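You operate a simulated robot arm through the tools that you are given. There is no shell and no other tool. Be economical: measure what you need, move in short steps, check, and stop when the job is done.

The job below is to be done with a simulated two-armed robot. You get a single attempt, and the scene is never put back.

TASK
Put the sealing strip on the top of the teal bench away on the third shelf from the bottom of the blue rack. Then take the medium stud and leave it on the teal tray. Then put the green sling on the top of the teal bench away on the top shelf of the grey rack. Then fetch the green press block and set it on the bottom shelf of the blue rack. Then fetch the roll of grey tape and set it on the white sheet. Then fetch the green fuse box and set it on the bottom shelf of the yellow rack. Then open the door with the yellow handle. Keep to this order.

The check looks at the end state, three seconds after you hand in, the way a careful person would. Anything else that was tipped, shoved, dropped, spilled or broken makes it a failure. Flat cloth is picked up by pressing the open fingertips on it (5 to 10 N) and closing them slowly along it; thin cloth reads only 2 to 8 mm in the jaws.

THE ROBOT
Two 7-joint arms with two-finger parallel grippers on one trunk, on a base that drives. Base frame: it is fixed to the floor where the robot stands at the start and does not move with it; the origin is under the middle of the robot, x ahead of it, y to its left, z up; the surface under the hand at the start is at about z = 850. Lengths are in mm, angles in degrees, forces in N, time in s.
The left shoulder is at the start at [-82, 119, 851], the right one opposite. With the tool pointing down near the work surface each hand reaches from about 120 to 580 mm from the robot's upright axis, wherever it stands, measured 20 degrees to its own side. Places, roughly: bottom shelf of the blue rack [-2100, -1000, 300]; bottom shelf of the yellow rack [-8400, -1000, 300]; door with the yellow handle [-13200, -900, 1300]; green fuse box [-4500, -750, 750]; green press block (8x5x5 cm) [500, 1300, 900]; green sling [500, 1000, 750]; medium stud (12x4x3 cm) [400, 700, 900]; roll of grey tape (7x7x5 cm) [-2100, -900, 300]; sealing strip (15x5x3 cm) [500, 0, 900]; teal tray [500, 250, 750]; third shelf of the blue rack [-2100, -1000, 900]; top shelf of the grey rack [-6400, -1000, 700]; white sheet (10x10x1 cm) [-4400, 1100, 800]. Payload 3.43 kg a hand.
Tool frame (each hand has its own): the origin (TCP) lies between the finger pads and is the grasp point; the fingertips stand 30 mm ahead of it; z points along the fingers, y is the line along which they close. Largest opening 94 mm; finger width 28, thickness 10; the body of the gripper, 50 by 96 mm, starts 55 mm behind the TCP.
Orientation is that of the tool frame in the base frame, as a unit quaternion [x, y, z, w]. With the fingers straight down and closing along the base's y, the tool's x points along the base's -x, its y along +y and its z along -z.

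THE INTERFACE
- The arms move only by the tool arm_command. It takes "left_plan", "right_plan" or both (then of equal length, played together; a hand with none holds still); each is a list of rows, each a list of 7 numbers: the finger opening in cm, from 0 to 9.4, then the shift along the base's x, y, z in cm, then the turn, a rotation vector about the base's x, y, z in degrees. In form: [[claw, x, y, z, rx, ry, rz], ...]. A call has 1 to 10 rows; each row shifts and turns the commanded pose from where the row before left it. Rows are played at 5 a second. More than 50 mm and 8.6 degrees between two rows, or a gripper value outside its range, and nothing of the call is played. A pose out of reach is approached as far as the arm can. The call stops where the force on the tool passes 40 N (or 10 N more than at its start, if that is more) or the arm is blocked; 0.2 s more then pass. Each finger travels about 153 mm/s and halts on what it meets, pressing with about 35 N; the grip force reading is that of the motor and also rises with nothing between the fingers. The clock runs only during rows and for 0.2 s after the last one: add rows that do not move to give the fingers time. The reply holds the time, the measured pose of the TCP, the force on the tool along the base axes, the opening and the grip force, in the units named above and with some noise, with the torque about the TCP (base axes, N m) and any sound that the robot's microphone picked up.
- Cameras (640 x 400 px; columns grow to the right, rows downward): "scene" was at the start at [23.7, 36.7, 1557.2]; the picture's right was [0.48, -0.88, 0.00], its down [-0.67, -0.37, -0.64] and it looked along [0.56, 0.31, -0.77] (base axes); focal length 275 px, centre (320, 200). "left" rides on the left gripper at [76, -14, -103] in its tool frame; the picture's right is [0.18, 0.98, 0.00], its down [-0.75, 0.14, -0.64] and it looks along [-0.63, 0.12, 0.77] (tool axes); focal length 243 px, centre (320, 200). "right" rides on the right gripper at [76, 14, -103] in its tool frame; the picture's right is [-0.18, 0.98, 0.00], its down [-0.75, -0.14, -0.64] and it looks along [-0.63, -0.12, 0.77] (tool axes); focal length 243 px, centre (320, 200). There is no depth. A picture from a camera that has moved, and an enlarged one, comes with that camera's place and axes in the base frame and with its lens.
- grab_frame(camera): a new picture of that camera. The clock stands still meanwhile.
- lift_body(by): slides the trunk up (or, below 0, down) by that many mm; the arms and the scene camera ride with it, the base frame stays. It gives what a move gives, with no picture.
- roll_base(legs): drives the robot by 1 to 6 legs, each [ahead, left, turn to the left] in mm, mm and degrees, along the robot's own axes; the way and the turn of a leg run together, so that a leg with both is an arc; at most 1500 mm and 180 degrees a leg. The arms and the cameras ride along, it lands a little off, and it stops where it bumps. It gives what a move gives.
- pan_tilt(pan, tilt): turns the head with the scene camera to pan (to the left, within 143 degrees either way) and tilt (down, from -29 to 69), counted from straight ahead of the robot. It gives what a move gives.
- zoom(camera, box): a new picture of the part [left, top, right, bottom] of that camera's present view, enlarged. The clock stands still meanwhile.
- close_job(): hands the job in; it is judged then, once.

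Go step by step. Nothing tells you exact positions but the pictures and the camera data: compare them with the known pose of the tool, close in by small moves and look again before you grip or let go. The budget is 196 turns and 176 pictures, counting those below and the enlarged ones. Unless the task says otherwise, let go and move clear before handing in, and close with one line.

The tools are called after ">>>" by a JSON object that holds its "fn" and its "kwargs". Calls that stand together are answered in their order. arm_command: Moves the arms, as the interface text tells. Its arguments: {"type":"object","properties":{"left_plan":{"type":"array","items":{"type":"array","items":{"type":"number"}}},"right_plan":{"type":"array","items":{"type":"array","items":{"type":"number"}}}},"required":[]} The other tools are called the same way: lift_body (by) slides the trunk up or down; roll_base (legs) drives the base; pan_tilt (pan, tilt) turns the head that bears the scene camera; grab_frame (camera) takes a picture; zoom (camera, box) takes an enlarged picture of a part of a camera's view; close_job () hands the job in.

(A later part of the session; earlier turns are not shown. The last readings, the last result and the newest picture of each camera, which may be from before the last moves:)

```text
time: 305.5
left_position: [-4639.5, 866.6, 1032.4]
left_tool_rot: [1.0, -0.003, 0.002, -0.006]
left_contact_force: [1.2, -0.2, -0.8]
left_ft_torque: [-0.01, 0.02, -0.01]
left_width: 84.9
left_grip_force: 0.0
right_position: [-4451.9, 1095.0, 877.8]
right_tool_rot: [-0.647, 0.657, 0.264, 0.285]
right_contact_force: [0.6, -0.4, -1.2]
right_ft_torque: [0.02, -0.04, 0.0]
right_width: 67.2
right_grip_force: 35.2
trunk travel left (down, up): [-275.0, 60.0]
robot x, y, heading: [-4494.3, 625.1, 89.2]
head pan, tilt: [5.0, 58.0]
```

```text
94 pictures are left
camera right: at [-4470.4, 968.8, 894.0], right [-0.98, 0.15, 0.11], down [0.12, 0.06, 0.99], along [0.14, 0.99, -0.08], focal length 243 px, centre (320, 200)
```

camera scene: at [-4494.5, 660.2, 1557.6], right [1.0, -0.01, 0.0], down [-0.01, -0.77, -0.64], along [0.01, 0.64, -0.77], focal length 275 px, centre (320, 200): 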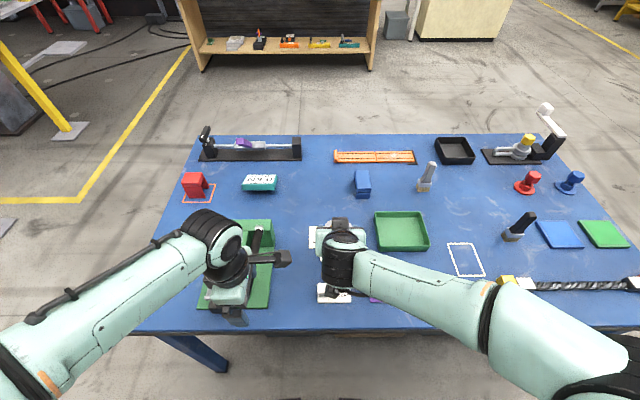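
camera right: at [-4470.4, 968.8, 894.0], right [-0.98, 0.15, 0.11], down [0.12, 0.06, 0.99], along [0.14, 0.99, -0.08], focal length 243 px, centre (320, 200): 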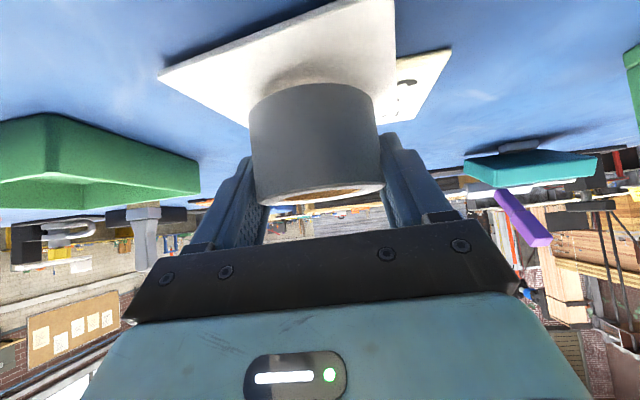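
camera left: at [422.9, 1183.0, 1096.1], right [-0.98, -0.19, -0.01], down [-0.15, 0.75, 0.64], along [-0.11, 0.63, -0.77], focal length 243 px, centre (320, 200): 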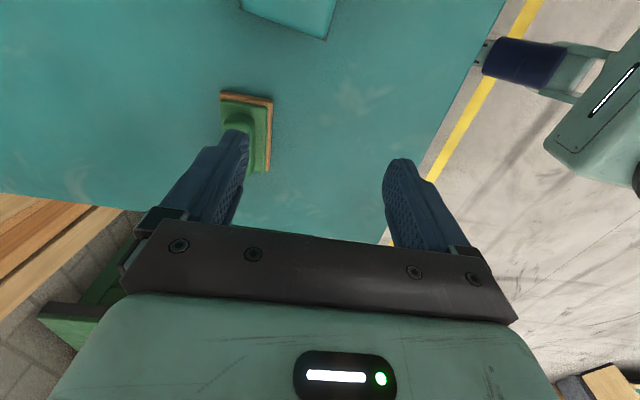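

>>> {"fn": "arm_command", "kwargs": {"right_plan": [[4, 0, 0, -0.2, 0, 0, 0], [4, 0, 0, -0.2, 0, 0, 0], [4, 0, 0, -0.2, 0, 0, 0], [4, 0, 0, -0.2, 0, 0, 0], [4, 0, 0, -0.2, 0, 0, 0], [4, 0, 0, -0.2, 0, 0, 0], [4, 0, 0, -0.2, 0, 0, 0], [4, 0, 0, 0, 0, 0, 0]]}}

>>> {"fn": "grab_frame", "kwargs": {"camera": "right"}}

```text
time: 307.3
left_position: [-4639.5, 864.8, 1033.5]
left_tool_rot: [1.0, -0.003, 0.001, -0.007]
left_contact_force: [-0.7, -0.2, -0.6]
left_ft_torque: [-0.01, 0.01, 0.01]
left_width: 84.7
left_grip_force: 0.1
right_position: [-4452.1, 1095.3, 868.1]
right_tool_rot: [-0.645, 0.655, 0.269, 0.287]
right_contact_force: [2.1, -3.0, 30.7]
right_ft_torque: [-0.23, 0.83, 0.1]
right_width: 67.1
right_grip_force: 35.2
trunk travel left (down, up): [-275.0, 60.0]
robot x, y, heading: [-4494.1, 627.7, 89.5]
head pan, tilt: [5.0, 58.0]
```

```text
93 pictures are left
camera right: at [-4470.6, 968.9, 883.0], right [-0.98, 0.15, 0.11], down [0.12, 0.05, 0.99], along [0.14, 0.99, -0.07], focal length 243 px, centre (320, 200)
```

right: 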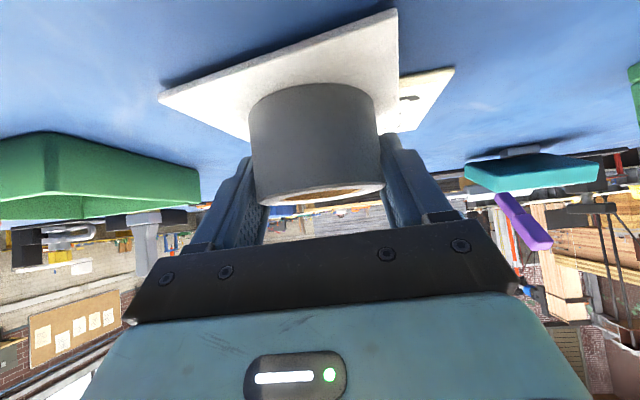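

Tape rests centrally on the sheet. Release and retreat.

>>> {"fn": "arm_command", "kwargs": {"right_plan": [[5.5, 0, 0, 0.15, 0, 0, 0], [7.5, 0, 0, 0, 0, 0, 0], [9, 0, 0, 0, 0, 0, 0], [9, 0, 0, 0, 0, 0, 0], [9, 0, -1.5, 1.5, 0, 0, 0], [9, 0, -3, 3, 0, 0, 0], [9, 0, -3, 3.5, 0, 0, 0], [9, 0, -3, 3.5, 0, 0, 0], [9, 0, 0, 4, 0, 0, 0]]}}

>>> {"fn": "grab_frame", "kwargs": {"camera": "scene"}}

```text
time: 309.3
left_position: [-4638.7, 866.8, 1033.6]
left_tool_rot: [1.0, -0.004, 0.002, -0.006]
left_contact_force: [-0.2, 0.2, -0.3]
left_ft_torque: [0.01, 0.03, -0.02]
left_width: 85.0
left_grip_force: 0.1
right_position: [-4452.6, 987.6, 1021.3]
right_tool_rot: [-0.648, 0.655, 0.265, 0.285]
right_contact_force: [0.3, -0.1, 0.2]
right_ft_torque: [0.01, 0.01, -0.02]
right_width: 90.0
right_grip_force: 0.1
trunk travel left (down, up): [-275.0, 60.0]
robot x, y, heading: [-4496.4, 627.1, 89.3]
head pan, tilt: [5.0, 58.0]
```

```text
92 pictures are left
camera scene: at [-4500.5, 651.9, 1547.4], right [1.0, 0.08, 0.0], down [0.07, -0.85, -0.53], along [-0.04, 0.53, -0.85], focal length 275 px, centre (320, 200)
```

scene: 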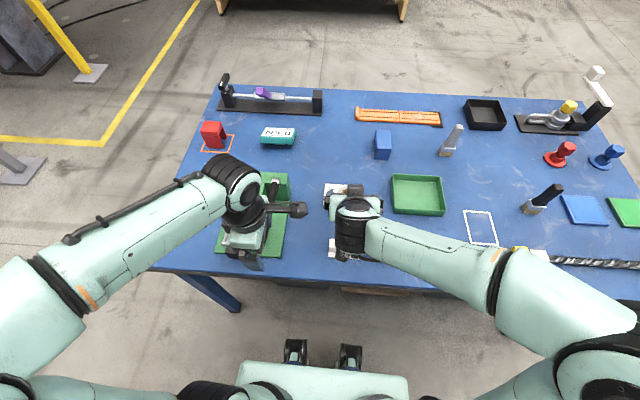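

>>> {"fn": "roll_base", "kwargs": {"legs": [[-500, 0, 0]]}}

>>> {"fn": "pan_tilt", "kwargs": {"pan": 0, "tilt": 35}}

>>> {"fn": "zoom", "kwargs": {"camera": "scene", "box": [200, 160, 440, 310]}}

>>> {"fn": "roll_base", "kwargs": {"legs": [[0, 0, -178.5]]}}

>>> {"fn": "grab_frame", "kwargs": {"camera": "scene"}}

```text
time: 312.3
left_position: [-4644.8, 357.3, 1032.9]
left_tool_rot: [1.0, -0.006, 0.001, -0.006]
left_contact_force: [-0.7, -0.8, -0.1]
left_ft_torque: [0.01, 0.0, 0.03]
left_width: 85.0
left_grip_force: 0.1
right_position: [-4457.8, 478.8, 1020.5]
right_tool_rot: [-0.645, 0.659, 0.262, 0.286]
right_contact_force: [-0.2, -0.4, -0.1]
right_ft_torque: [0.0, 0.0, 0.01]
right_width: 90.2
right_grip_force: 0.1
trunk travel left (down, up): [-275.0, 60.0]
robot x, y, heading: [-4498.1, 117.1, 89.1]
head pan, tilt: [5.0, 58.0]
```

```text
time: 313.2
left_position: [-4645.2, 356.8, 1033.1]
left_tool_rot: [1.0, -0.006, 0.002, -0.006]
left_contact_force: [-0.2, -0.5, -0.5]
left_ft_torque: [0.02, 0.01, -0.02]
left_width: 84.9
left_grip_force: 0.1
right_position: [-4457.8, 479.0, 1021.5]
right_tool_rot: [-0.645, 0.658, 0.264, 0.286]
right_contact_force: [0.8, -0.2, 0.3]
right_ft_torque: [0.04, 0.02, -0.02]
right_width: 90.1
right_grip_force: 0.1
trunk travel left (down, up): [-275.0, 60.0]
robot x, y, heading: [-4502.0, 119.6, 89.0]
head pan, tilt: [0.0, 35.0]
```

```text
2.67 times, centred on (320, 235) of scene
camera zoom: at [-4501.0, 161.1, 1579.3], right [1.0, -0.02, 0.0], down [-0.01, -0.57, -0.82], along [0.01, 0.82, -0.57], focal length 734 px, centre (320, 107)
```

zoom: 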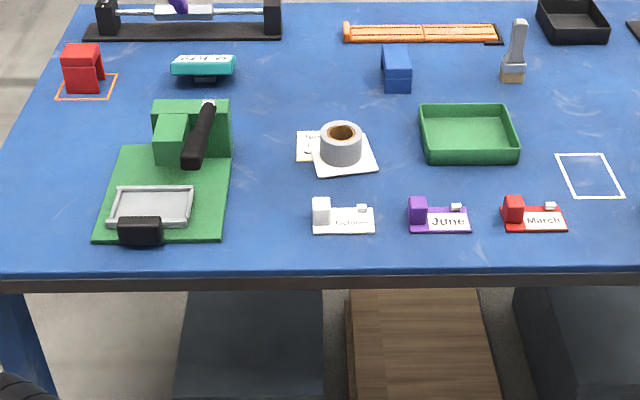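

```text
time: 321.0
left_position: [-4367.8, -127.0, 1033.3]
left_tool_rot: [0.024, 1.0, -0.006, -0.002]
left_contact_force: [0.0, -0.2, -0.8]
left_ft_torque: [0.02, -0.03, -0.01]
left_width: 84.9
left_grip_force: 0.0
right_position: [-4557.7, -242.9, 1020.0]
right_tool_rot: [0.669, 0.634, -0.29, 0.259]
right_contact_force: [0.1, 0.0, 0.2]
right_ft_torque: [-0.01, -0.01, -0.01]
right_width: 90.2
right_grip_force: 0.1
trunk travel left (down, up): [-275.0, 60.0]
robot x, y, heading: [-4501.6, 117.6, -92.8]
head pan, tilt: [0.0, 35.0]
```

```text
90 pictures are left
camera scene: at [-4503.9, 73.0, 1579.3], right [-1.0, 0.05, 0.0], down [0.03, 0.57, -0.82], along [-0.04, -0.82, -0.57], focal length 275 px, centre (320, 200)
```

scene: 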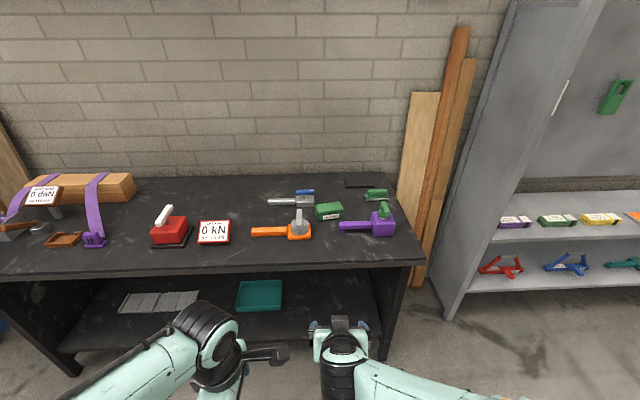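

>>> {"fn": "zoom", "kwargs": {"camera": "scene", "box": [240, 170, 440, 295]}}

```text
3.20 times, centred on (340, 232) of scene
camera zoom: at [-4503.9, 73.0, 1579.3], right [-1.0, 0.05, 0.0], down [0.03, 0.57, -0.82], along [-0.04, -0.82, -0.57], focal length 881 px, centre (256, 96)
```

zoom: 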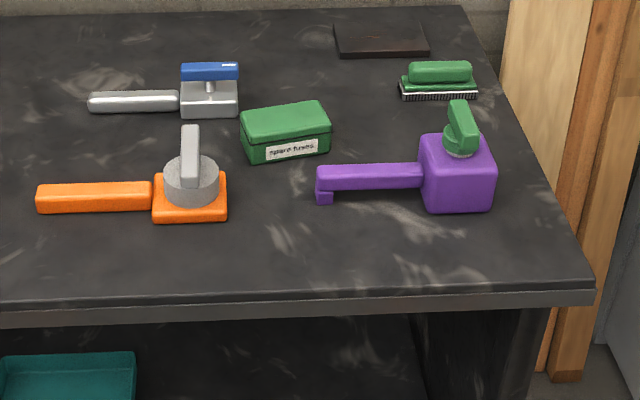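

>>> {"fn": "pan_tilt", "kwargs": {"pan": 55, "tilt": 15}}

>>> {"fn": "pan_tilt", "kwargs": {"pan": -55, "tilt": 15}}

>>> {"fn": "grab_frame", "kwargs": {"camera": "scene"}}

```text
time: 322.3
left_position: [-4366.6, -126.5, 1032.9]
left_tool_rot: [0.024, 1.0, -0.006, -0.002]
left_contact_force: [0.3, 0.7, 0.8]
left_ft_torque: [-0.02, 0.0, -0.01]
left_width: 85.0
left_grip_force: 0.1
right_position: [-4559.0, -243.9, 1019.7]
right_tool_rot: [0.67, 0.633, -0.291, 0.258]
right_contact_force: [-0.2, 0.3, 0.2]
right_ft_torque: [-0.02, -0.02, 0.01]
right_width: 90.0
right_grip_force: 0.1
trunk travel left (down, up): [-275.0, 60.0]
robot x, y, heading: [-4501.7, 117.8, -92.8]
head pan, tilt: [55.0, 15.0]
```

```text
time: 324.1
left_position: [-4366.6, -128.2, 1033.4]
left_tool_rot: [0.023, 1.0, -0.006, -0.002]
left_contact_force: [0.4, -1.0, 0.1]
left_ft_torque: [-0.02, 0.01, -0.01]
left_width: 85.0
left_grip_force: 0.0
right_position: [-4557.9, -243.8, 1020.5]
right_tool_rot: [0.669, 0.633, -0.29, 0.258]
right_contact_force: [0.7, 0.2, 0.7]
right_ft_torque: [-0.02, 0.0, 0.02]
right_width: 90.0
right_grip_force: 0.0
trunk travel left (down, up): [-275.0, 60.0]
robot x, y, heading: [-4502.2, 119.9, -92.8]
head pan, tilt: [-55.0, 15.0]
```

```text
88 pictures are left
camera scene: at [-4578.5, 111.2, 1611.3], right [-0.53, 0.85, 0.0], down [0.22, 0.14, -0.97], along [-0.82, -0.51, -0.26], focal length 275 px, centre (320, 200)
```

scene: 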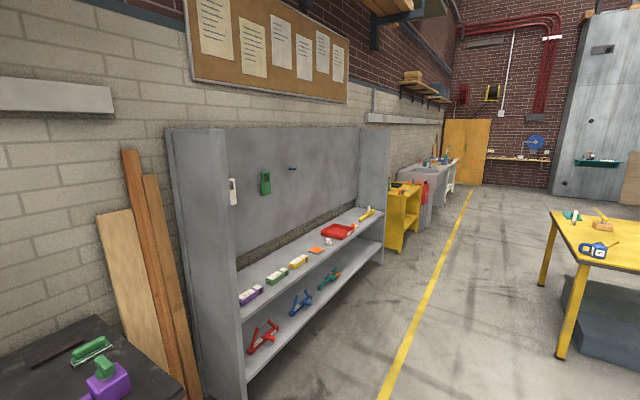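

>>> {"fn": "zoom", "kwargs": {"camera": "scene", "box": [360, 130, 480, 260]}}

```text
3.08 times, centred on (420, 195) of scene
camera zoom: at [-4578.5, 111.2, 1611.3], right [-0.53, 0.85, 0.0], down [0.22, 0.14, -0.97], along [-0.82, -0.51, -0.26], focal length 847 px, centre (12, 215)
```

zoom: 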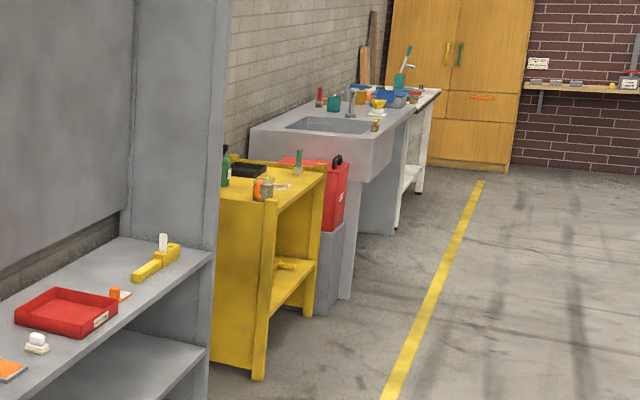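

The yellow rack's bottom bay is tall enough for a vertical hand. The "spare fuses" green box is on the black bench; I'll approach with the left hand, which already closes along y.

>>> {"fn": "roll_base", "kwargs": {"legs": [[0, 0, 2.8], [0, -240, 0], [270, 0, 0]]}}

>>> {"fn": "pan_tilt", "kwargs": {"pan": 15, "tilt": 45}}

>>> {"fn": "grab_frame", "kwargs": {"camera": "scene"}}

```text
time: 328.8
left_position: [-4595.7, -387.7, 1033.4]
left_tool_rot: [-0.003, 1.0, -0.006, -0.002]
left_contact_force: [0.8, 0.1, -0.8]
left_ft_torque: [0.0, 0.03, -0.01]
left_width: 85.0
left_grip_force: 0.1
right_position: [-4781.4, -513.4, 1020.0]
right_tool_rot: [0.652, 0.651, -0.283, 0.266]
right_contact_force: [-0.2, -0.1, 0.5]
right_ft_torque: [-0.02, 0.04, 0.0]
right_width: 90.0
right_grip_force: 0.0
trunk travel left (down, up): [-275.0, 60.0]
robot x, y, heading: [-4739.9, -150.6, -89.9]
head pan, tilt: [-55.0, 15.0]
```

```text
time: 330.2
left_position: [-4594.9, -387.8, 1032.1]
left_tool_rot: [-0.002, 1.0, -0.006, -0.001]
left_contact_force: [0.5, 0.2, 0.1]
left_ft_torque: [0.01, 0.03, 0.0]
left_width: 85.0
left_grip_force: 0.0
right_position: [-4780.2, -513.1, 1020.0]
right_tool_rot: [0.652, 0.651, -0.284, 0.266]
right_contact_force: [0.0, -0.3, 0.4]
right_ft_torque: [-0.01, 0.02, -0.03]
right_width: 89.9
right_grip_force: 0.0
trunk travel left (down, up): [-275.0, 60.0]
robot x, y, heading: [-4745.8, -150.4, -89.8]
head pan, tilt: [15.0, 45.0]
```

```text
86 pictures are left
camera scene: at [-4721.4, -185.2, 1564.5], right [-0.97, -0.26, 0.0], down [-0.18, 0.68, -0.71], along [0.18, -0.68, -0.71], focal length 275 px, centre (320, 200)
```

scene: 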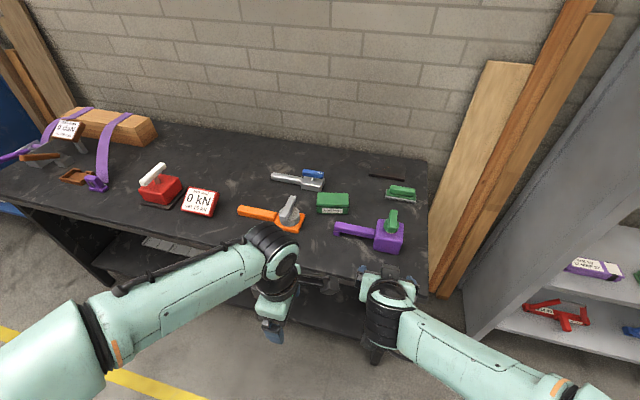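

Triangulation gives bench top ≈ 850 and box centre ≈ [-4600, -855]. Tuck the right hand up and move in.

>>> {"fn": "arm_command", "kwargs": {"right_plan": [[9, 0, 2, 3, 0, 0, 0], [9, 0, 2, 3, 0, 0, 0], [9, 0, 0, 3, 0, 0, 0]]}}

>>> {"fn": "roll_base", "kwargs": {"legs": [[190, 0, 0]]}}

>>> {"fn": "arm_command", "kwargs": {"left_plan": [[9.4, 0, -4, -1, 0, 0, 3], [9.4, 0, -4, -1, 0, 0, 3], [9.4, 0, -4, -1, 0, 0, 3], [9.4, 0, -4, -1, 0, 0, 0], [9.4, 0, -4, -1, 0, 0, 0], [9.4, 0, 0, 0, 0, 0, 0]]}}

>>> {"fn": "grab_frame", "kwargs": {"camera": "left"}}

>>> {"fn": "grab_frame", "kwargs": {"camera": "scene"}}

```text
time: 331.0
left_position: [-4595.4, -388.5, 1032.2]
left_tool_rot: [-0.003, 1.0, -0.006, -0.002]
left_contact_force: [-0.6, 0.6, 0.7]
left_ft_torque: [0.01, 0.02, 0.03]
left_width: 85.0
left_grip_force: 0.1
right_position: [-4780.8, -471.1, 1113.2]
right_tool_rot: [0.653, 0.651, -0.282, 0.266]
right_contact_force: [-0.3, -0.4, 0.1]
right_ft_torque: [0.02, 0.0, 0.0]
right_width: 89.7
right_grip_force: 0.1
trunk travel left (down, up): [-275.0, 60.0]
robot x, y, heading: [-4740.2, -152.0, -89.7]
head pan, tilt: [15.0, 45.0]
```

```text
time: 332.5
left_position: [-4596.1, -575.2, 1033.0]
left_tool_rot: [-0.002, 1.0, -0.007, -0.001]
left_contact_force: [0.6, 0.5, 0.7]
left_ft_torque: [-0.01, -0.02, 0.0]
left_width: 85.0
left_grip_force: 0.1
right_position: [-4781.1, -658.9, 1112.2]
right_tool_rot: [0.653, 0.65, -0.283, 0.266]
right_contact_force: [0.2, 0.2, -0.4]
right_ft_torque: [0.01, -0.01, -0.01]
right_width: 89.8
right_grip_force: 0.2
trunk travel left (down, up): [-275.0, 60.0]
robot x, y, heading: [-4743.3, -338.8, -90.0]
head pan, tilt: [15.0, 45.0]
```

```text
time: 333.9
left_position: [-4595.1, -776.1, 980.6]
left_tool_rot: [-0.08, 0.997, -0.006, -0.002]
left_contact_force: [-0.3, 0.1, 0.4]
left_ft_torque: [-0.03, -0.01, -0.02]
left_width: 94.0
left_grip_force: 0.1
right_position: [-4781.8, -659.9, 1112.3]
right_tool_rot: [0.652, 0.651, -0.283, 0.267]
right_contact_force: [0.2, 0.0, 0.0]
right_ft_torque: [0.02, 0.04, 0.01]
right_width: 90.0
right_grip_force: 0.0
trunk travel left (down, up): [-275.0, 60.0]
robot x, y, heading: [-4740.2, -340.7, -90.0]
head pan, tilt: [15.0, 45.0]
```

```text
85 pictures are left
camera left: at [-4667.9, -801.1, 1083.7], right [-0.34, 0.94, -0.01], down [0.72, 0.27, 0.64], along [0.6, 0.21, -0.77], focal length 243 px, centre (320, 200)
```

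left: 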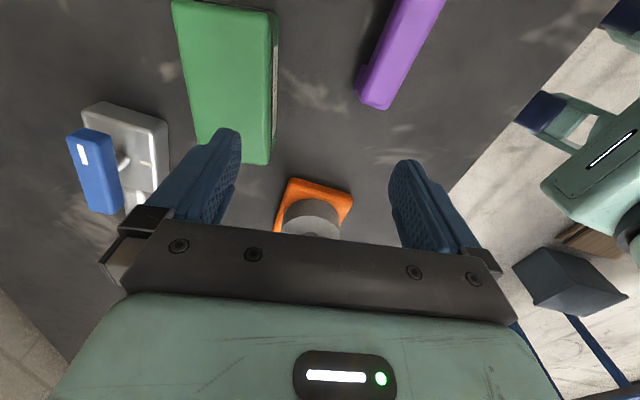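

```text
84 pictures are left
camera scene: at [-4721.0, -371.3, 1564.5], right [-0.97, -0.26, 0.0], down [-0.18, 0.68, -0.71], along [0.18, -0.68, -0.71], focal length 275 px, centre (320, 200)
```

scene: 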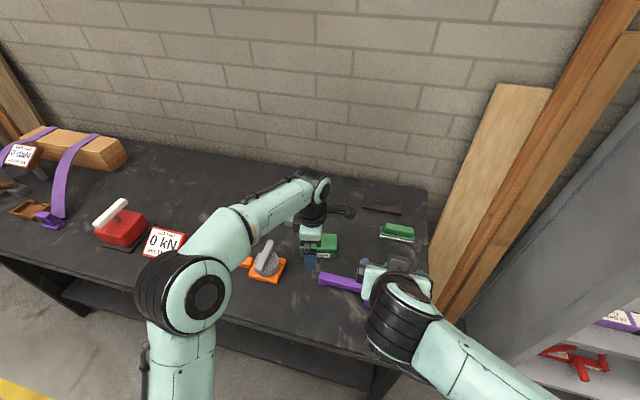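

Box centre ≈ [-4593, -845], ~60 mm wide, yaw 11°. Move over and descend.

>>> {"fn": "arm_command", "kwargs": {"left_plan": [[9.4, 0.2, -3.4, 0, 0, 0, 1.7], [9.4, 0, -3.5, -1, 0, 0, 0], [9.4, 0, 0, -2, 0, 0, 0], [9.4, 0, 0, 0, 0, 0, 0]]}}

>>> {"fn": "grab_frame", "kwargs": {"camera": "left"}}

```text
time: 334.9
left_position: [-4593.2, -842.7, 951.2]
left_tool_rot: [-0.095, 0.995, -0.006, -0.002]
left_contact_force: [0.9, 0.3, -1.0]
left_ft_torque: [0.01, 0.01, 0.02]
left_width: 94.1
left_grip_force: 0.1
right_position: [-4781.0, -659.2, 1111.3]
right_tool_rot: [0.652, 0.651, -0.283, 0.266]
right_contact_force: [0.1, 0.5, 0.0]
right_ft_torque: [0.02, 0.02, 0.0]
right_width: 89.8
right_grip_force: 0.1
trunk travel left (down, up): [-275.0, 60.0]
robot x, y, heading: [-4739.8, -338.0, -90.0]
head pan, tilt: [15.0, 45.0]
```

```text
83 pictures are left
camera left: at [-4665.4, -870.6, 1054.2], right [-0.37, 0.93, -0.01], down [0.71, 0.29, 0.64], along [0.6, 0.23, -0.77], focal length 243 px, centre (320, 200)
```

left: 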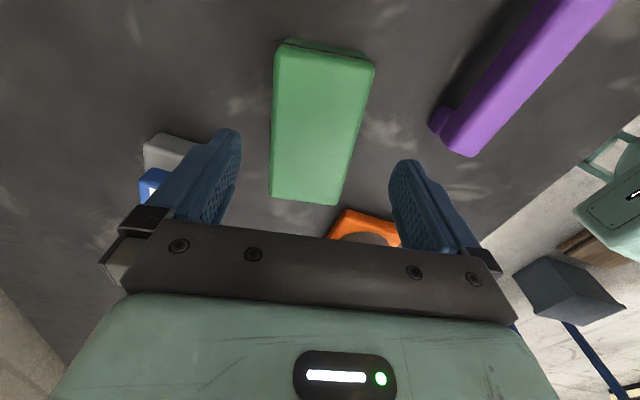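

>>> {"fn": "arm_command", "kwargs": {"left_plan": [[9.4, 0.1, -0.4, -2, 0, 0, 2], [9.4, 0, 0, -2.5, 0, 0, 0], [9.4, 0, 0, -2, 0, 0, 0], [7.5, 0, 0, 0, 0, 0, 0], [6, 0, 0, 0, 0, 0, 0], [5, 0, 0, 0, 0, 0, 0], [3, 0, 0, 0, 0, 0, 0], [3, 0, 0, 0, 0, 0, 0]]}}

>>> {"fn": "grab_frame", "kwargs": {"camera": "left"}}

```text
time: 336.7
left_position: [-4591.8, -846.2, 888.3]
left_tool_rot: [-0.112, 0.994, -0.006, -0.001]
left_contact_force: [-1.2, 1.0, -0.5]
left_ft_torque: [0.03, 0.09, 0.0]
left_width: 64.0
left_grip_force: 35.4
right_position: [-4782.6, -659.1, 1112.0]
right_tool_rot: [0.652, 0.651, -0.283, 0.267]
right_contact_force: [0.7, 0.2, -0.5]
right_ft_torque: [0.01, 0.01, 0.01]
right_width: 89.8
right_grip_force: 0.1
trunk travel left (down, up): [-275.0, 60.0]
robot x, y, heading: [-4744.5, -336.9, -90.2]
head pan, tilt: [15.0, 45.0]
```

```text
82 pictures are left
camera left: at [-4663.9, -877.1, 990.0], right [-0.4, 0.92, -0.01], down [0.7, 0.31, 0.64], along [0.59, 0.25, -0.77], focal length 243 px, centre (320, 200)
```

left: 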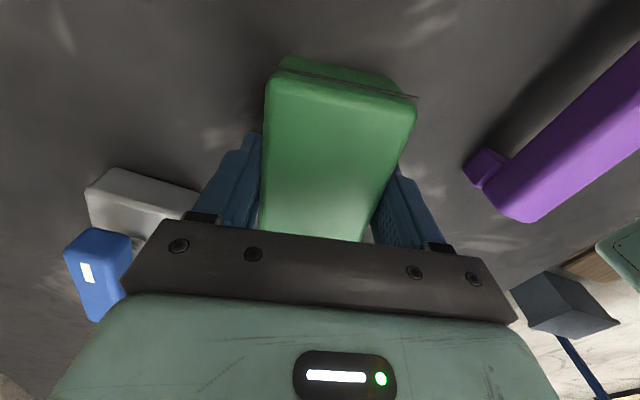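

Box held (64 mm). Lift, pull back, drive to the yellow rack.

>>> {"fn": "arm_command", "kwargs": {"left_plan": [[3, 0, 0, 2.5, 0, 0, 0], [3, 0, 0, 4, 0, 0, 0], [3, 0, 0, 4, 0, 0, 0], [3, 0, 0, 4, 0, 0, 0], [3, 0, 4, 0, 0, 0, -4], [3, 0, 4, 0, 0, 0, -4], [3, 0, 4, 0, 0, 0, -4], [3, 0, 4, 0, 0, 0, 0]]}}

>>> {"fn": "roll_base", "kwargs": {"legs": [[-400, 0, 0], [0, -1300, 0], [0, -1300, 0], [0, -1100, 0]]}}

>>> {"fn": "pan_tilt", "kwargs": {"pan": 0, "tilt": 40}}

>>> {"fn": "grab_frame", "kwargs": {"camera": "scene"}}

```text
time: 338.5
left_position: [-4592.1, -688.0, 1035.3]
left_tool_rot: [-0.008, 1.0, -0.007, -0.002]
left_contact_force: [0.7, 1.0, -0.8]
left_ft_torque: [-0.03, 0.03, -0.03]
left_width: 63.9
left_grip_force: 34.6
right_position: [-4779.6, -658.1, 1112.7]
right_tool_rot: [0.652, 0.651, -0.283, 0.266]
right_contact_force: [0.6, 0.0, -0.7]
right_ft_torque: [0.01, 0.01, 0.05]
right_width: 90.0
right_grip_force: 0.1
trunk travel left (down, up): [-275.0, 60.0]
robot x, y, heading: [-4744.8, -335.3, -90.0]
head pan, tilt: [15.0, 45.0]
```

```text
time: 373.1
left_position: [-8304.9, -306.9, 1034.4]
left_tool_rot: [-0.012, 1.0, -0.006, -0.001]
left_contact_force: [-0.1, 0.1, -0.1]
left_ft_torque: [0.01, 0.0, -0.02]
left_width: 63.8
left_grip_force: 35.0
right_position: [-8494.0, -277.6, 1112.2]
right_tool_rot: [0.649, 0.654, -0.281, 0.267]
right_contact_force: [0.6, 0.0, -0.4]
right_ft_torque: [-0.01, 0.01, 0.04]
right_width: 90.0
right_grip_force: 0.1
trunk travel left (down, up): [-275.0, 60.0]
robot x, y, heading: [-8461.7, 44.4, -89.4]
head pan, tilt: [15.0, 45.0]
```

```text
time: 373.9
left_position: [-8305.9, -307.5, 1033.9]
left_tool_rot: [-0.012, 1.0, -0.005, -0.002]
left_contact_force: [-0.1, 0.0, -1.7]
left_ft_torque: [0.05, 0.01, 0.0]
left_width: 63.9
left_grip_force: 35.1
right_position: [-8493.9, -278.3, 1112.3]
right_tool_rot: [0.649, 0.654, -0.282, 0.268]
right_contact_force: [0.1, -0.2, 0.0]
right_ft_torque: [-0.01, 0.0, -0.01]
right_width: 90.0
right_grip_force: 0.0
trunk travel left (down, up): [-275.0, 60.0]
robot x, y, heading: [-8459.3, 43.4, -89.6]
head pan, tilt: [0.0, 40.0]
```

```text
81 pictures are left
camera scene: at [-8457.3, 2.5, 1571.8], right [-1.0, -0.01, 0.0], down [-0.01, 0.64, -0.77], along [0.01, -0.77, -0.64], focal length 275 px, centre (320, 200)
```

scene: 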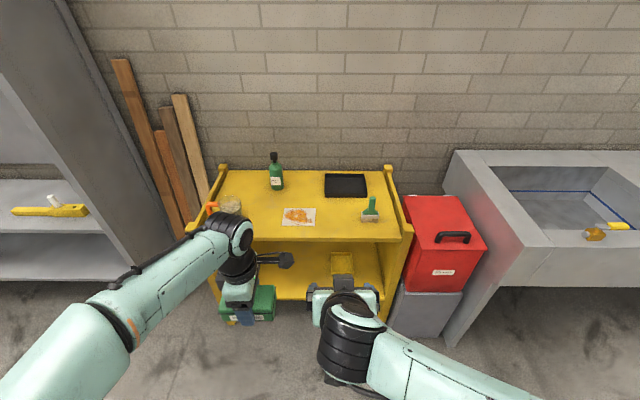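

The bottom bay may be too low for a vertical hand (top board ~z 736), so I plan a regrasp. First lower the trunk to look at the bottom shelf.

>>> {"fn": "lift_body", "kwargs": {"by": -270}}

>>> {"fn": "pan_tilt", "kwargs": {"pan": 0, "tilt": 35}}

>>> {"fn": "grab_frame", "kwargs": {"camera": "scene"}}

>>> {"fn": "grab_frame", "kwargs": {"camera": "right"}}

```text
time: 376.6
left_position: [-8305.9, -307.5, 763.3]
left_tool_rot: [-0.012, 1.0, -0.007, -0.001]
left_contact_force: [0.0, -0.4, -1.3]
left_ft_torque: [0.0, 0.02, -0.03]
left_width: 64.0
left_grip_force: 35.6
right_position: [-8493.4, -279.3, 841.7]
right_tool_rot: [0.65, 0.653, -0.282, 0.267]
right_contact_force: [-0.1, 0.3, 0.1]
right_ft_torque: [0.01, 0.0, -0.02]
right_width: 89.9
right_grip_force: 0.0
trunk travel left (down, up): [-5.0, 330.0]
robot x, y, heading: [-8460.4, 42.4, -89.6]
head pan, tilt: [0.0, 40.0]
```

```text
time: 377.3
left_position: [-8305.1, -306.4, 764.3]
left_tool_rot: [-0.012, 1.0, -0.006, -0.002]
left_contact_force: [0.1, -0.9, -0.6]
left_ft_torque: [-0.02, -0.01, 0.01]
left_width: 63.8
left_grip_force: 35.0
right_position: [-8493.3, -278.6, 841.7]
right_tool_rot: [0.649, 0.653, -0.283, 0.268]
right_contact_force: [-0.7, 0.1, 1.1]
right_ft_torque: [0.0, -0.02, -0.03]
right_width: 89.8
right_grip_force: 0.0
trunk travel left (down, up): [-5.0, 330.0]
robot x, y, heading: [-8461.2, 43.9, -89.5]
head pan, tilt: [0.0, 35.0]
```

```text
80 pictures are left
camera scene: at [-8457.0, -49.5, 1305.4], right [-1.0, -0.01, 0.0], down [-0.01, 0.57, -0.82], along [0.01, -0.82, -0.57], focal length 275 px, centre (320, 200)
```

scene: 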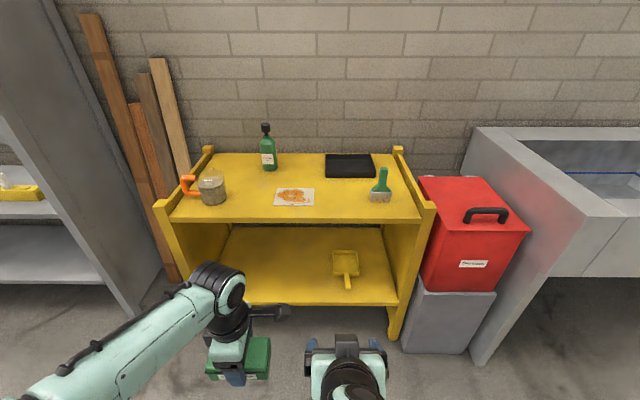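

```text
79 pictures are left
camera right: at [-8479.5, -152.1, 857.3], right [0.99, -0.13, 0.11], down [-0.12, -0.07, 0.99], along [-0.12, -0.99, -0.08], focal length 243 px, centre (320, 200)
```

right: 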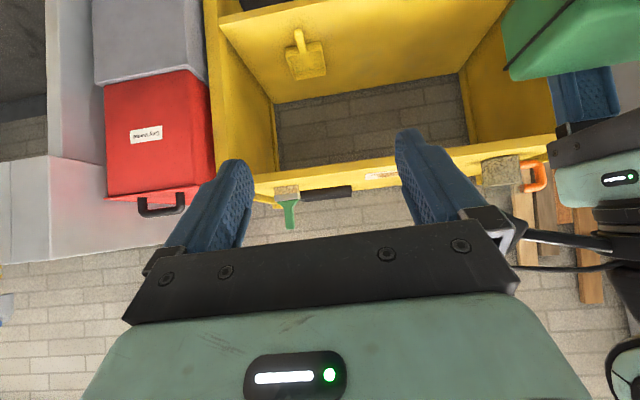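

The bay is ~420 mm high and the hand only reaches ~245 mm above the TCP, so a vertical hand fits. Lower the left arm here, then drive in.

>>> {"fn": "arm_command", "kwargs": {"left_plan": [[3, 0, 0, -4.2, 0, 0, 0], [3, 0, 0, -4.2, 0, 0, 0], [3, 0, 0, -4.2, 0, 0, 0], [3, 0, 0, -4.2, 0, 0, 0], [3, 0, 0, -4.2, 0, 0, 0], [3, 0, 0, -4.2, 0, 0, 0], [3, 0, 0, -4.2, 0, 0, 0], [3, 0, 0, -4.2, 0, 0, 0], [3, 0, 0, -4.2, 0, 0, 0]]}}

>>> {"fn": "grab_frame", "kwargs": {"camera": "scene"}}

>>> {"fn": "grab_frame", "kwargs": {"camera": "left"}}

```text
time: 379.3
left_position: [-8305.8, -308.5, 386.0]
left_tool_rot: [-0.013, 1.0, -0.006, -0.002]
left_contact_force: [0.2, -0.2, -0.6]
left_ft_torque: [0.0, 0.0, 0.01]
left_width: 64.0
left_grip_force: 34.7
right_position: [-8494.2, -278.1, 840.7]
right_tool_rot: [0.65, 0.653, -0.282, 0.266]
right_contact_force: [0.2, -0.6, 1.3]
right_ft_torque: [-0.04, 0.0, -0.01]
right_width: 90.0
right_grip_force: 0.0
trunk travel left (down, up): [-5.0, 330.0]
robot x, y, heading: [-8459.8, 43.9, -89.5]
head pan, tilt: [0.0, 35.0]
```

```text
78 pictures are left
camera scene: at [-8456.9, -49.7, 1305.4], right [-1.0, -0.01, 0.0], down [-0.01, 0.57, -0.82], along [0.01, -0.82, -0.57], focal length 275 px, centre (320, 200)
```

scene: 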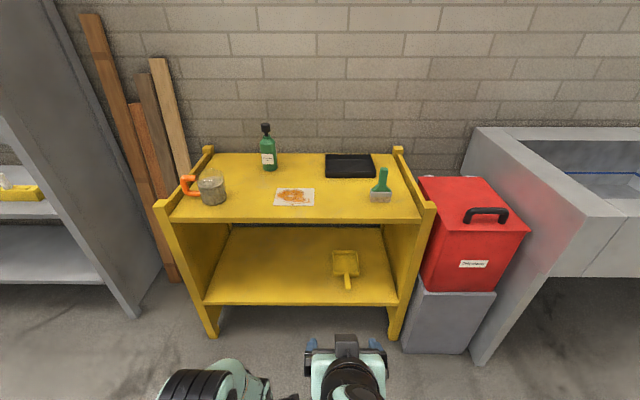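

```text
77 pictures are left
camera left: at [-8380.8, -323.6, 488.1], right [-0.21, 0.98, -0.01], down [0.75, 0.17, 0.64], along [0.63, 0.12, -0.77], focal length 243 px, centre (320, 200)
```

left: 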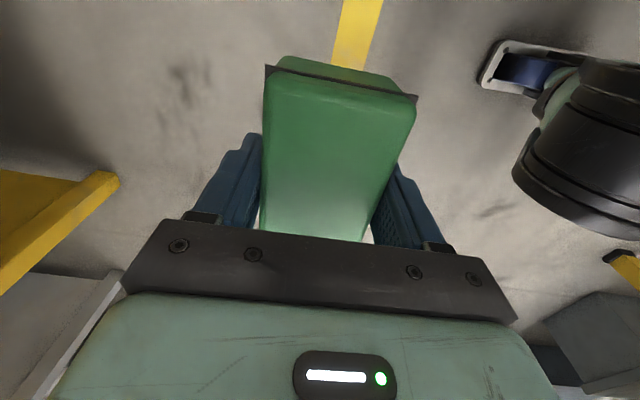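

>>> {"fn": "roll_base", "kwargs": {"legs": [[380, 0, -0.5]]}}

>>> {"fn": "grab_frame", "kwargs": {"camera": "scene"}}

>>> {"fn": "grab_frame", "kwargs": {"camera": "left"}}

```text
time: 381.6
left_position: [-8305.3, -682.2, 386.3]
left_tool_rot: [-0.01, 1.0, -0.006, -0.002]
left_contact_force: [0.0, 0.1, -1.7]
left_ft_torque: [-0.02, 0.0, -0.02]
left_width: 63.8
left_grip_force: 35.1
right_position: [-8494.7, -652.4, 841.8]
right_tool_rot: [0.652, 0.652, -0.282, 0.266]
right_contact_force: [0.6, -0.3, 0.0]
right_ft_torque: [0.0, -0.03, 0.0]
right_width: 90.0
right_grip_force: 0.0
trunk travel left (down, up): [-5.0, 330.0]
robot x, y, heading: [-8456.5, -329.2, -89.9]
head pan, tilt: [0.0, 35.0]
```

```text
76 pictures are left
camera scene: at [-8455.4, -423.4, 1305.4], right [-1.0, 0.0, 0.0], down [0.0, 0.57, -0.82], along [0.0, -0.82, -0.57], focal length 275 px, centre (320, 200)
```

scene: 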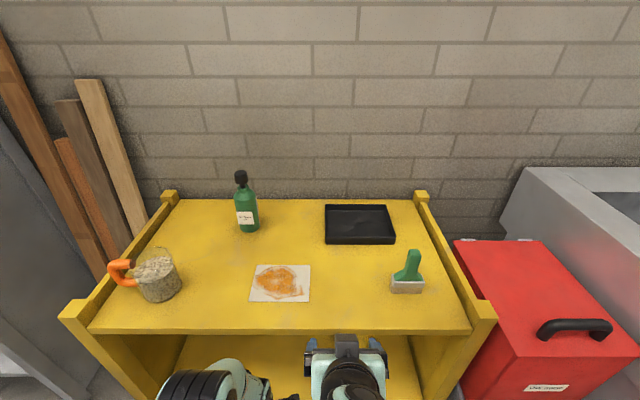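

```text
75 pictures are left
camera left: at [-8381.4, -697.4, 488.5], right [-0.2, 0.98, -0.01], down [0.75, 0.16, 0.64], along [0.63, 0.12, -0.77], focal length 243 px, centre (320, 200)
```

left: 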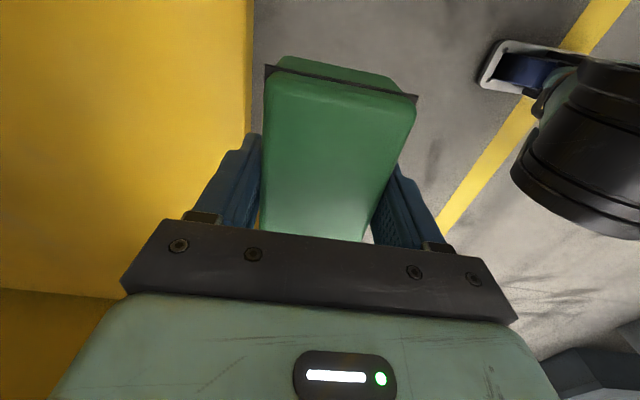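

Rack front edge: y≈-750, top board z≈735. Move the box in under it.

>>> {"fn": "arm_command", "kwargs": {"left_plan": [[3, 0, -2, -1.5, 0, 0, 0], [3, 0, -3.5, 0, 0, 0, 0], [3, 0, -3.5, 0, 0, 0, 0], [3, 0, -3, 0, 0, 0, 0], [3, 0, -2, 0, 0, 0, 0], [3, 0, 0, 0, 0, 0, 0]]}}

>>> {"fn": "grab_frame", "kwargs": {"camera": "left"}}

>>> {"fn": "pan_tilt", "kwargs": {"pan": 0, "tilt": 55}}

>>> {"fn": "grab_frame", "kwargs": {"camera": "scene"}}

```text
time: 383.0
left_position: [-8307.3, -821.5, 371.7]
left_tool_rot: [-0.009, 1.0, -0.006, -0.001]
left_contact_force: [0.6, 0.6, -1.9]
left_ft_torque: [-0.01, 0.01, -0.01]
left_width: 64.1
left_grip_force: 34.9
right_position: [-8494.4, -652.9, 841.6]
right_tool_rot: [0.652, 0.651, -0.283, 0.267]
right_contact_force: [-0.2, 0.4, 0.5]
right_ft_torque: [-0.05, 0.02, -0.02]
right_width: 90.0
right_grip_force: 0.1
trunk travel left (down, up): [-5.0, 330.0]
robot x, y, heading: [-8455.5, -330.1, -89.7]
head pan, tilt: [0.0, 35.0]
```

```text
74 pictures are left
camera left: at [-8382.4, -836.9, 473.1], right [-0.2, 0.98, -0.01], down [0.75, 0.16, 0.64], along [0.63, 0.12, -0.77], focal length 243 px, centre (320, 200)
```

left: 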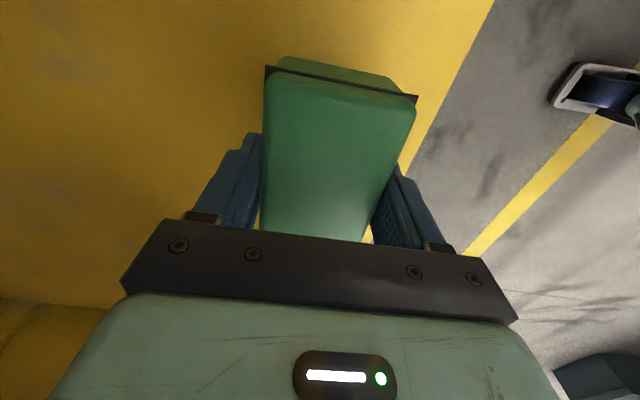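

```text
time: 383.9
left_position: [-8306.3, -823.4, 370.9]
left_tool_rot: [-0.01, 1.0, -0.006, -0.001]
left_contact_force: [0.5, 0.1, -1.4]
left_ft_torque: [0.0, -0.02, 0.0]
left_width: 63.7
left_grip_force: 35.4
right_position: [-8494.2, -651.6, 841.6]
right_tool_rot: [0.652, 0.651, -0.283, 0.267]
right_contact_force: [0.5, 0.1, -0.6]
right_ft_torque: [-0.02, -0.02, 0.0]
right_width: 90.2
right_grip_force: 0.0
trunk travel left (down, up): [-5.0, 330.0]
robot x, y, heading: [-8455.4, -333.1, -89.9]
head pan, tilt: [0.0, 55.0]
```

```text
73 pictures are left
camera scene: at [-8455.5, -407.3, 1277.2], right [-1.0, 0.0, 0.0], down [0.0, 0.82, -0.57], along [0.0, -0.57, -0.82], focal length 275 px, centre (320, 200)
```

scene: 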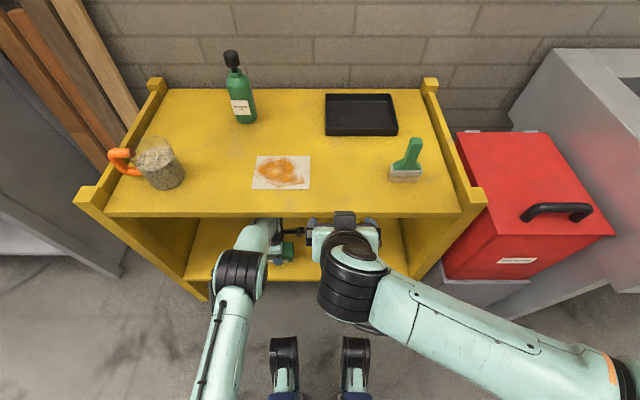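

>>> {"fn": "arm_command", "kwargs": {"left_plan": [[3, 0, 0, -1.5, 0, 0, 0], [3, 0, 0, -0.6, 0, 0, 0], [3, 0, 0, -0.4, 0, 0, 0], [3, 0, 0, -0.3, 0, 0, 0], [3, 0, 0, -0.3, 0, 0, 0], [3, 0, 0, -0.3, 0, 0, 0], [3, 0, 0, -0.3, 0, 0, 0], [3, 0, 0, -0.3, 0, 0, 0], [3, 0, 0, 0, 0, 0, 0]]}}

>>> {"fn": "grab_frame", "kwargs": {"camera": "left"}}

```text
time: 385.9
left_position: [-8306.8, -822.6, 335.2]
left_tool_rot: [-0.01, 1.0, -0.01, -0.001]
left_contact_force: [3.2, 5.2, 34.0]
left_ft_torque: [0.49, 0.01, -0.03]
left_width: 63.9
left_grip_force: 35.2
right_position: [-8493.8, -649.8, 840.7]
right_tool_rot: [0.652, 0.65, -0.284, 0.267]
right_contact_force: [-1.2, 0.5, 1.2]
right_ft_torque: [-0.01, 0.04, 0.01]
right_width: 90.1
right_grip_force: 0.0
trunk travel left (down, up): [-5.0, 330.0]
robot x, y, heading: [-8453.2, -329.1, -89.9]
head pan, tilt: [0.0, 55.0]
```

```text
72 pictures are left
camera left: at [-8381.6, -837.7, 437.0], right [-0.2, 0.98, -0.02], down [0.75, 0.17, 0.64], along [0.63, 0.12, -0.77], focal length 243 px, centre (320, 200)
```

left: 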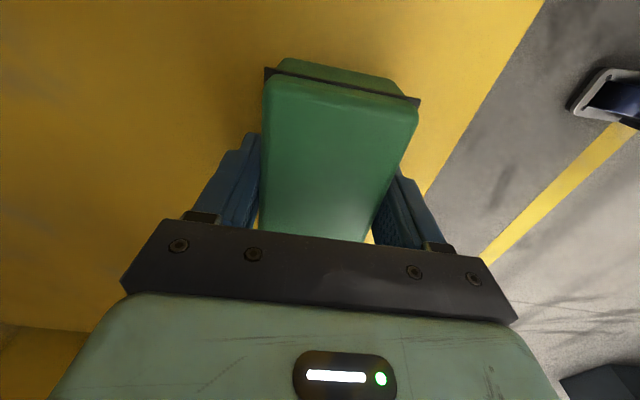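

On the shelf. Release, raise 7 cm (still under the top board) and back out.

>>> {"fn": "arm_command", "kwargs": {"left_plan": [[6.6, 0, 0, 0.2, 0, 0, 0], [8, 0, 0, 0, 0, 0, 0], [8.5, 0, 0, 0, 0, 0, 0], [8.5, 0, 0, 2, 0, 0, 0], [8.5, 0, 0, 3, 0, 0, 0], [8.5, 0, 0, 2, 0, 0, 0], [8.5, 0, 4, 0, 0, 0, 0], [8.5, 0, 4, 0, 0, 0, 0], [8.5, 0, 4, 0, 0, 0, 0], [8.5, 0, 4, 0, 0, 0, 0]]}}

>>> {"fn": "grab_frame", "kwargs": {"camera": "scene"}}

```text
time: 388.1
left_position: [-8308.7, -662.9, 402.8]
left_tool_rot: [-0.008, 1.0, -0.007, -0.001]
left_contact_force: [0.4, 0.0, -0.4]
left_ft_torque: [-0.04, 0.0, -0.02]
left_width: 85.3
left_grip_force: 0.0
right_position: [-8494.6, -652.5, 841.0]
right_tool_rot: [0.651, 0.651, -0.283, 0.267]
right_contact_force: [0.6, 0.4, 0.2]
right_ft_torque: [0.01, 0.05, -0.04]
right_width: 90.0
right_grip_force: 0.0
trunk travel left (down, up): [-5.0, 330.0]
robot x, y, heading: [-8454.6, -332.2, -90.0]
head pan, tilt: [0.0, 55.0]
```

```text
71 pictures are left
camera scene: at [-8455.5, -407.0, 1277.2], right [-1.0, 0.0, 0.0], down [0.0, 0.82, -0.57], along [0.0, -0.57, -0.82], focal length 275 px, centre (320, 200)
```

scene: 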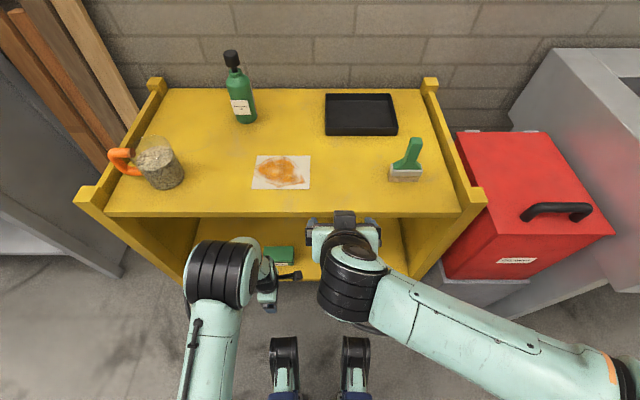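

Fuse box is placed. Last: the cabinet door at the end wall. Back off, restore posture and drive down the aisle.

>>> {"fn": "roll_base", "kwargs": {"legs": [[-400, 0, 0]]}}

>>> {"fn": "lift_body", "kwargs": {"by": 270}}

>>> {"fn": "arm_command", "kwargs": {"left_plan": [[8.5, 0, 0, 4.2, 0, 0, 0], [8.5, 0, 0, 4.2, 0, 0, 0], [8.5, 0, 0, 4.2, 0, 0, 0], [8.5, 0, 0, 4.2, 0, 0, 0], [8.5, 0, 0, 4.2, 0, 0, 0], [8.5, 0, 0, 4.2, 0, 0, 0], [8.5, 0, 0, 4.2, 0, 0, 0], [8.5, 0, 0, 4.2, 0, 0, 0]]}}

>>> {"fn": "roll_base", "kwargs": {"legs": [[0, 0, -90], [1400, 0, 0], [1300, 0, 0]]}}

>>> {"fn": "pan_tilt", "kwargs": {"pan": 15, "tilt": 15}}

>>> {"fn": "grab_frame", "kwargs": {"camera": "scene"}}

```text
time: 390.5
left_position: [-8306.7, -266.8, 402.9]
left_tool_rot: [-0.01, 1.0, -0.007, -0.003]
left_contact_force: [0.3, -1.0, 1.1]
left_ft_torque: [-0.02, -0.02, -0.02]
left_width: 85.2
left_grip_force: 0.2
right_position: [-8495.1, -258.4, 842.0]
right_tool_rot: [0.651, 0.651, -0.283, 0.268]
right_contact_force: [0.4, 0.0, -0.4]
right_ft_torque: [0.04, 0.01, -0.02]
right_width: 89.8
right_grip_force: 0.0
trunk travel left (down, up): [-5.0, 330.0]
robot x, y, heading: [-8455.5, 63.9, -89.6]
head pan, tilt: [0.0, 55.0]
```

```text
time: 393.3
left_position: [-8306.7, -268.4, 672.2]
left_tool_rot: [-0.01, 1.0, -0.005, -0.001]
left_contact_force: [-0.7, 0.1, 0.4]
left_ft_torque: [0.0, 0.01, 0.0]
left_width: 84.7
left_grip_force: 0.0
right_position: [-8495.2, -258.6, 1111.9]
right_tool_rot: [0.652, 0.651, -0.283, 0.267]
right_contact_force: [0.8, -0.3, -0.6]
right_ft_torque: [-0.01, 0.02, 0.02]
right_width: 90.1
right_grip_force: 0.0
trunk travel left (down, up): [-275.0, 60.0]
robot x, y, heading: [-8458.4, 63.6, -90.0]
head pan, tilt: [0.0, 55.0]
```

```text
time: 395.1
left_position: [-8307.6, -269.0, 1010.3]
left_tool_rot: [-0.011, 1.0, -0.006, -0.002]
left_contact_force: [-1.0, -0.1, 0.4]
left_ft_torque: [0.0, -0.01, 0.04]
left_width: 84.8
left_grip_force: 0.1
right_position: [-8494.1, -257.2, 1111.5]
right_tool_rot: [0.651, 0.652, -0.284, 0.267]
right_contact_force: [-0.5, -0.8, 0.0]
right_ft_torque: [-0.01, 0.0, -0.03]
right_width: 90.3
right_grip_force: 0.0
trunk travel left (down, up): [-275.0, 60.0]
robot x, y, heading: [-8459.2, 66.4, -89.8]
head pan, tilt: [0.0, 55.0]
```

```text
time: 412.0
left_position: [-11481.5, -54.7, 1010.5]
left_tool_rot: [0.702, 0.712, -0.004, -0.006]
left_contact_force: [-0.2, 0.6, -0.9]
left_ft_torque: [0.0, 0.02, 0.0]
left_width: 85.1
left_grip_force: 0.1
right_position: [-11469.2, 130.7, 1111.6]
right_tool_rot: [0.921, -0.003, -0.389, -0.012]
right_contact_force: [0.5, 0.0, 0.4]
right_ft_torque: [0.01, 0.0, -0.02]
right_width: 90.0
right_grip_force: 0.0
trunk travel left (down, up): [-275.0, 60.0]
robot x, y, heading: [-11146.3, 93.6, 179.9]
head pan, tilt: [0.0, 55.0]
```

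```text
time: 413.1
left_position: [-11481.4, -54.6, 1010.1]
left_tool_rot: [0.702, 0.712, -0.003, -0.006]
left_contact_force: [-0.5, 0.5, -0.1]
left_ft_torque: [0.01, -0.04, -0.01]
left_width: 85.1
left_grip_force: 0.1
right_position: [-11468.1, 130.4, 1111.8]
right_tool_rot: [0.921, -0.002, -0.389, -0.013]
right_contact_force: [0.0, -0.3, 0.4]
right_ft_torque: [-0.01, 0.03, -0.01]
right_width: 90.2
right_grip_force: 0.1
trunk travel left (down, up): [-275.0, 60.0]
robot x, y, heading: [-11145.0, 90.7, 179.7]
head pan, tilt: [15.0, 15.0]
```

```text
70 pictures are left
camera scene: at [-11193.1, 67.7, 1611.3], right [-0.26, 0.97, 0.0], down [0.25, 0.07, -0.97], along [-0.93, -0.25, -0.26], focal length 275 px, centre (320, 200)
```

scene: 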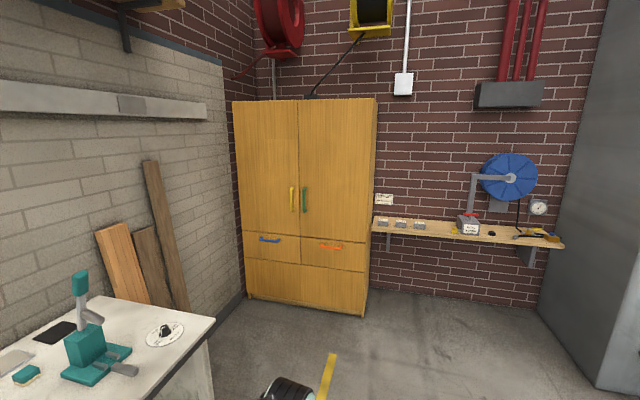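

The cabinet's left door has the yellow handle near [-13220, -725], hinge on the left (y≈-1225). Drive in front of it, staying right of its swing.

>>> {"fn": "roll_base", "kwargs": {"legs": [[1250, 0, 0], [0, 560, 0]]}}

>>> {"fn": "pan_tilt", "kwargs": {"pan": 12, "tilt": 25}}

>>> {"fn": "grab_frame", "kwargs": {"camera": "scene"}}

```text
time: 424.3
left_position: [-12751.2, -584.1, 1010.4]
left_tool_rot: [0.706, 0.708, -0.003, -0.005]
left_contact_force: [0.2, -0.3, 0.2]
left_ft_torque: [0.01, -0.01, -0.01]
left_width: 85.1
left_grip_force: 0.1
right_position: [-12735.3, -397.9, 1111.6]
right_tool_rot: [0.921, -0.008, -0.389, -0.014]
right_contact_force: [0.2, 0.3, -0.3]
right_ft_torque: [-0.02, -0.04, 0.01]
right_width: 90.0
right_grip_force: 0.1
trunk travel left (down, up): [-275.0, 60.0]
robot x, y, heading: [-12414.1, -442.8, 179.4]
head pan, tilt: [15.0, 15.0]
```

```text
time: 425.0
left_position: [-12751.6, -584.0, 1010.3]
left_tool_rot: [0.706, 0.708, -0.003, -0.007]
left_contact_force: [0.3, 0.5, -0.1]
left_ft_torque: [0.01, 0.02, -0.03]
left_width: 85.0
left_grip_force: 0.0
right_position: [-12736.8, -398.6, 1112.5]
right_tool_rot: [0.921, -0.009, -0.389, -0.015]
right_contact_force: [0.8, -0.1, 0.2]
right_ft_torque: [0.01, 0.0, -0.01]
right_width: 90.2
right_grip_force: 0.1
trunk travel left (down, up): [-275.0, 60.0]
robot x, y, heading: [-12415.7, -443.2, 179.1]
head pan, tilt: [12.0, 25.0]
```

```text
69 pictures are left
camera scene: at [-12460.7, -460.0, 1595.1], right [-0.19, 0.98, 0.0], down [0.41, 0.08, -0.91], along [-0.89, -0.18, -0.42], focal length 275 px, centre (320, 200)
```

scene: 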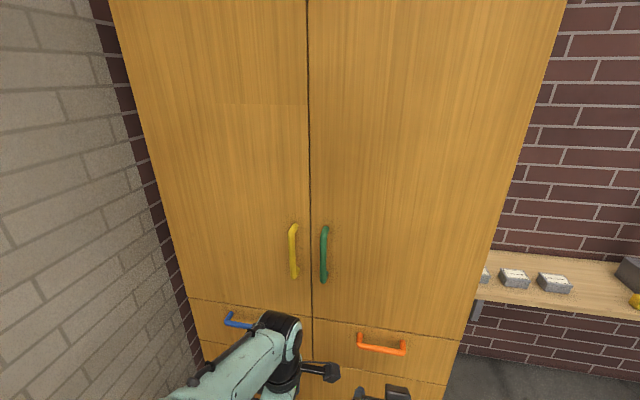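

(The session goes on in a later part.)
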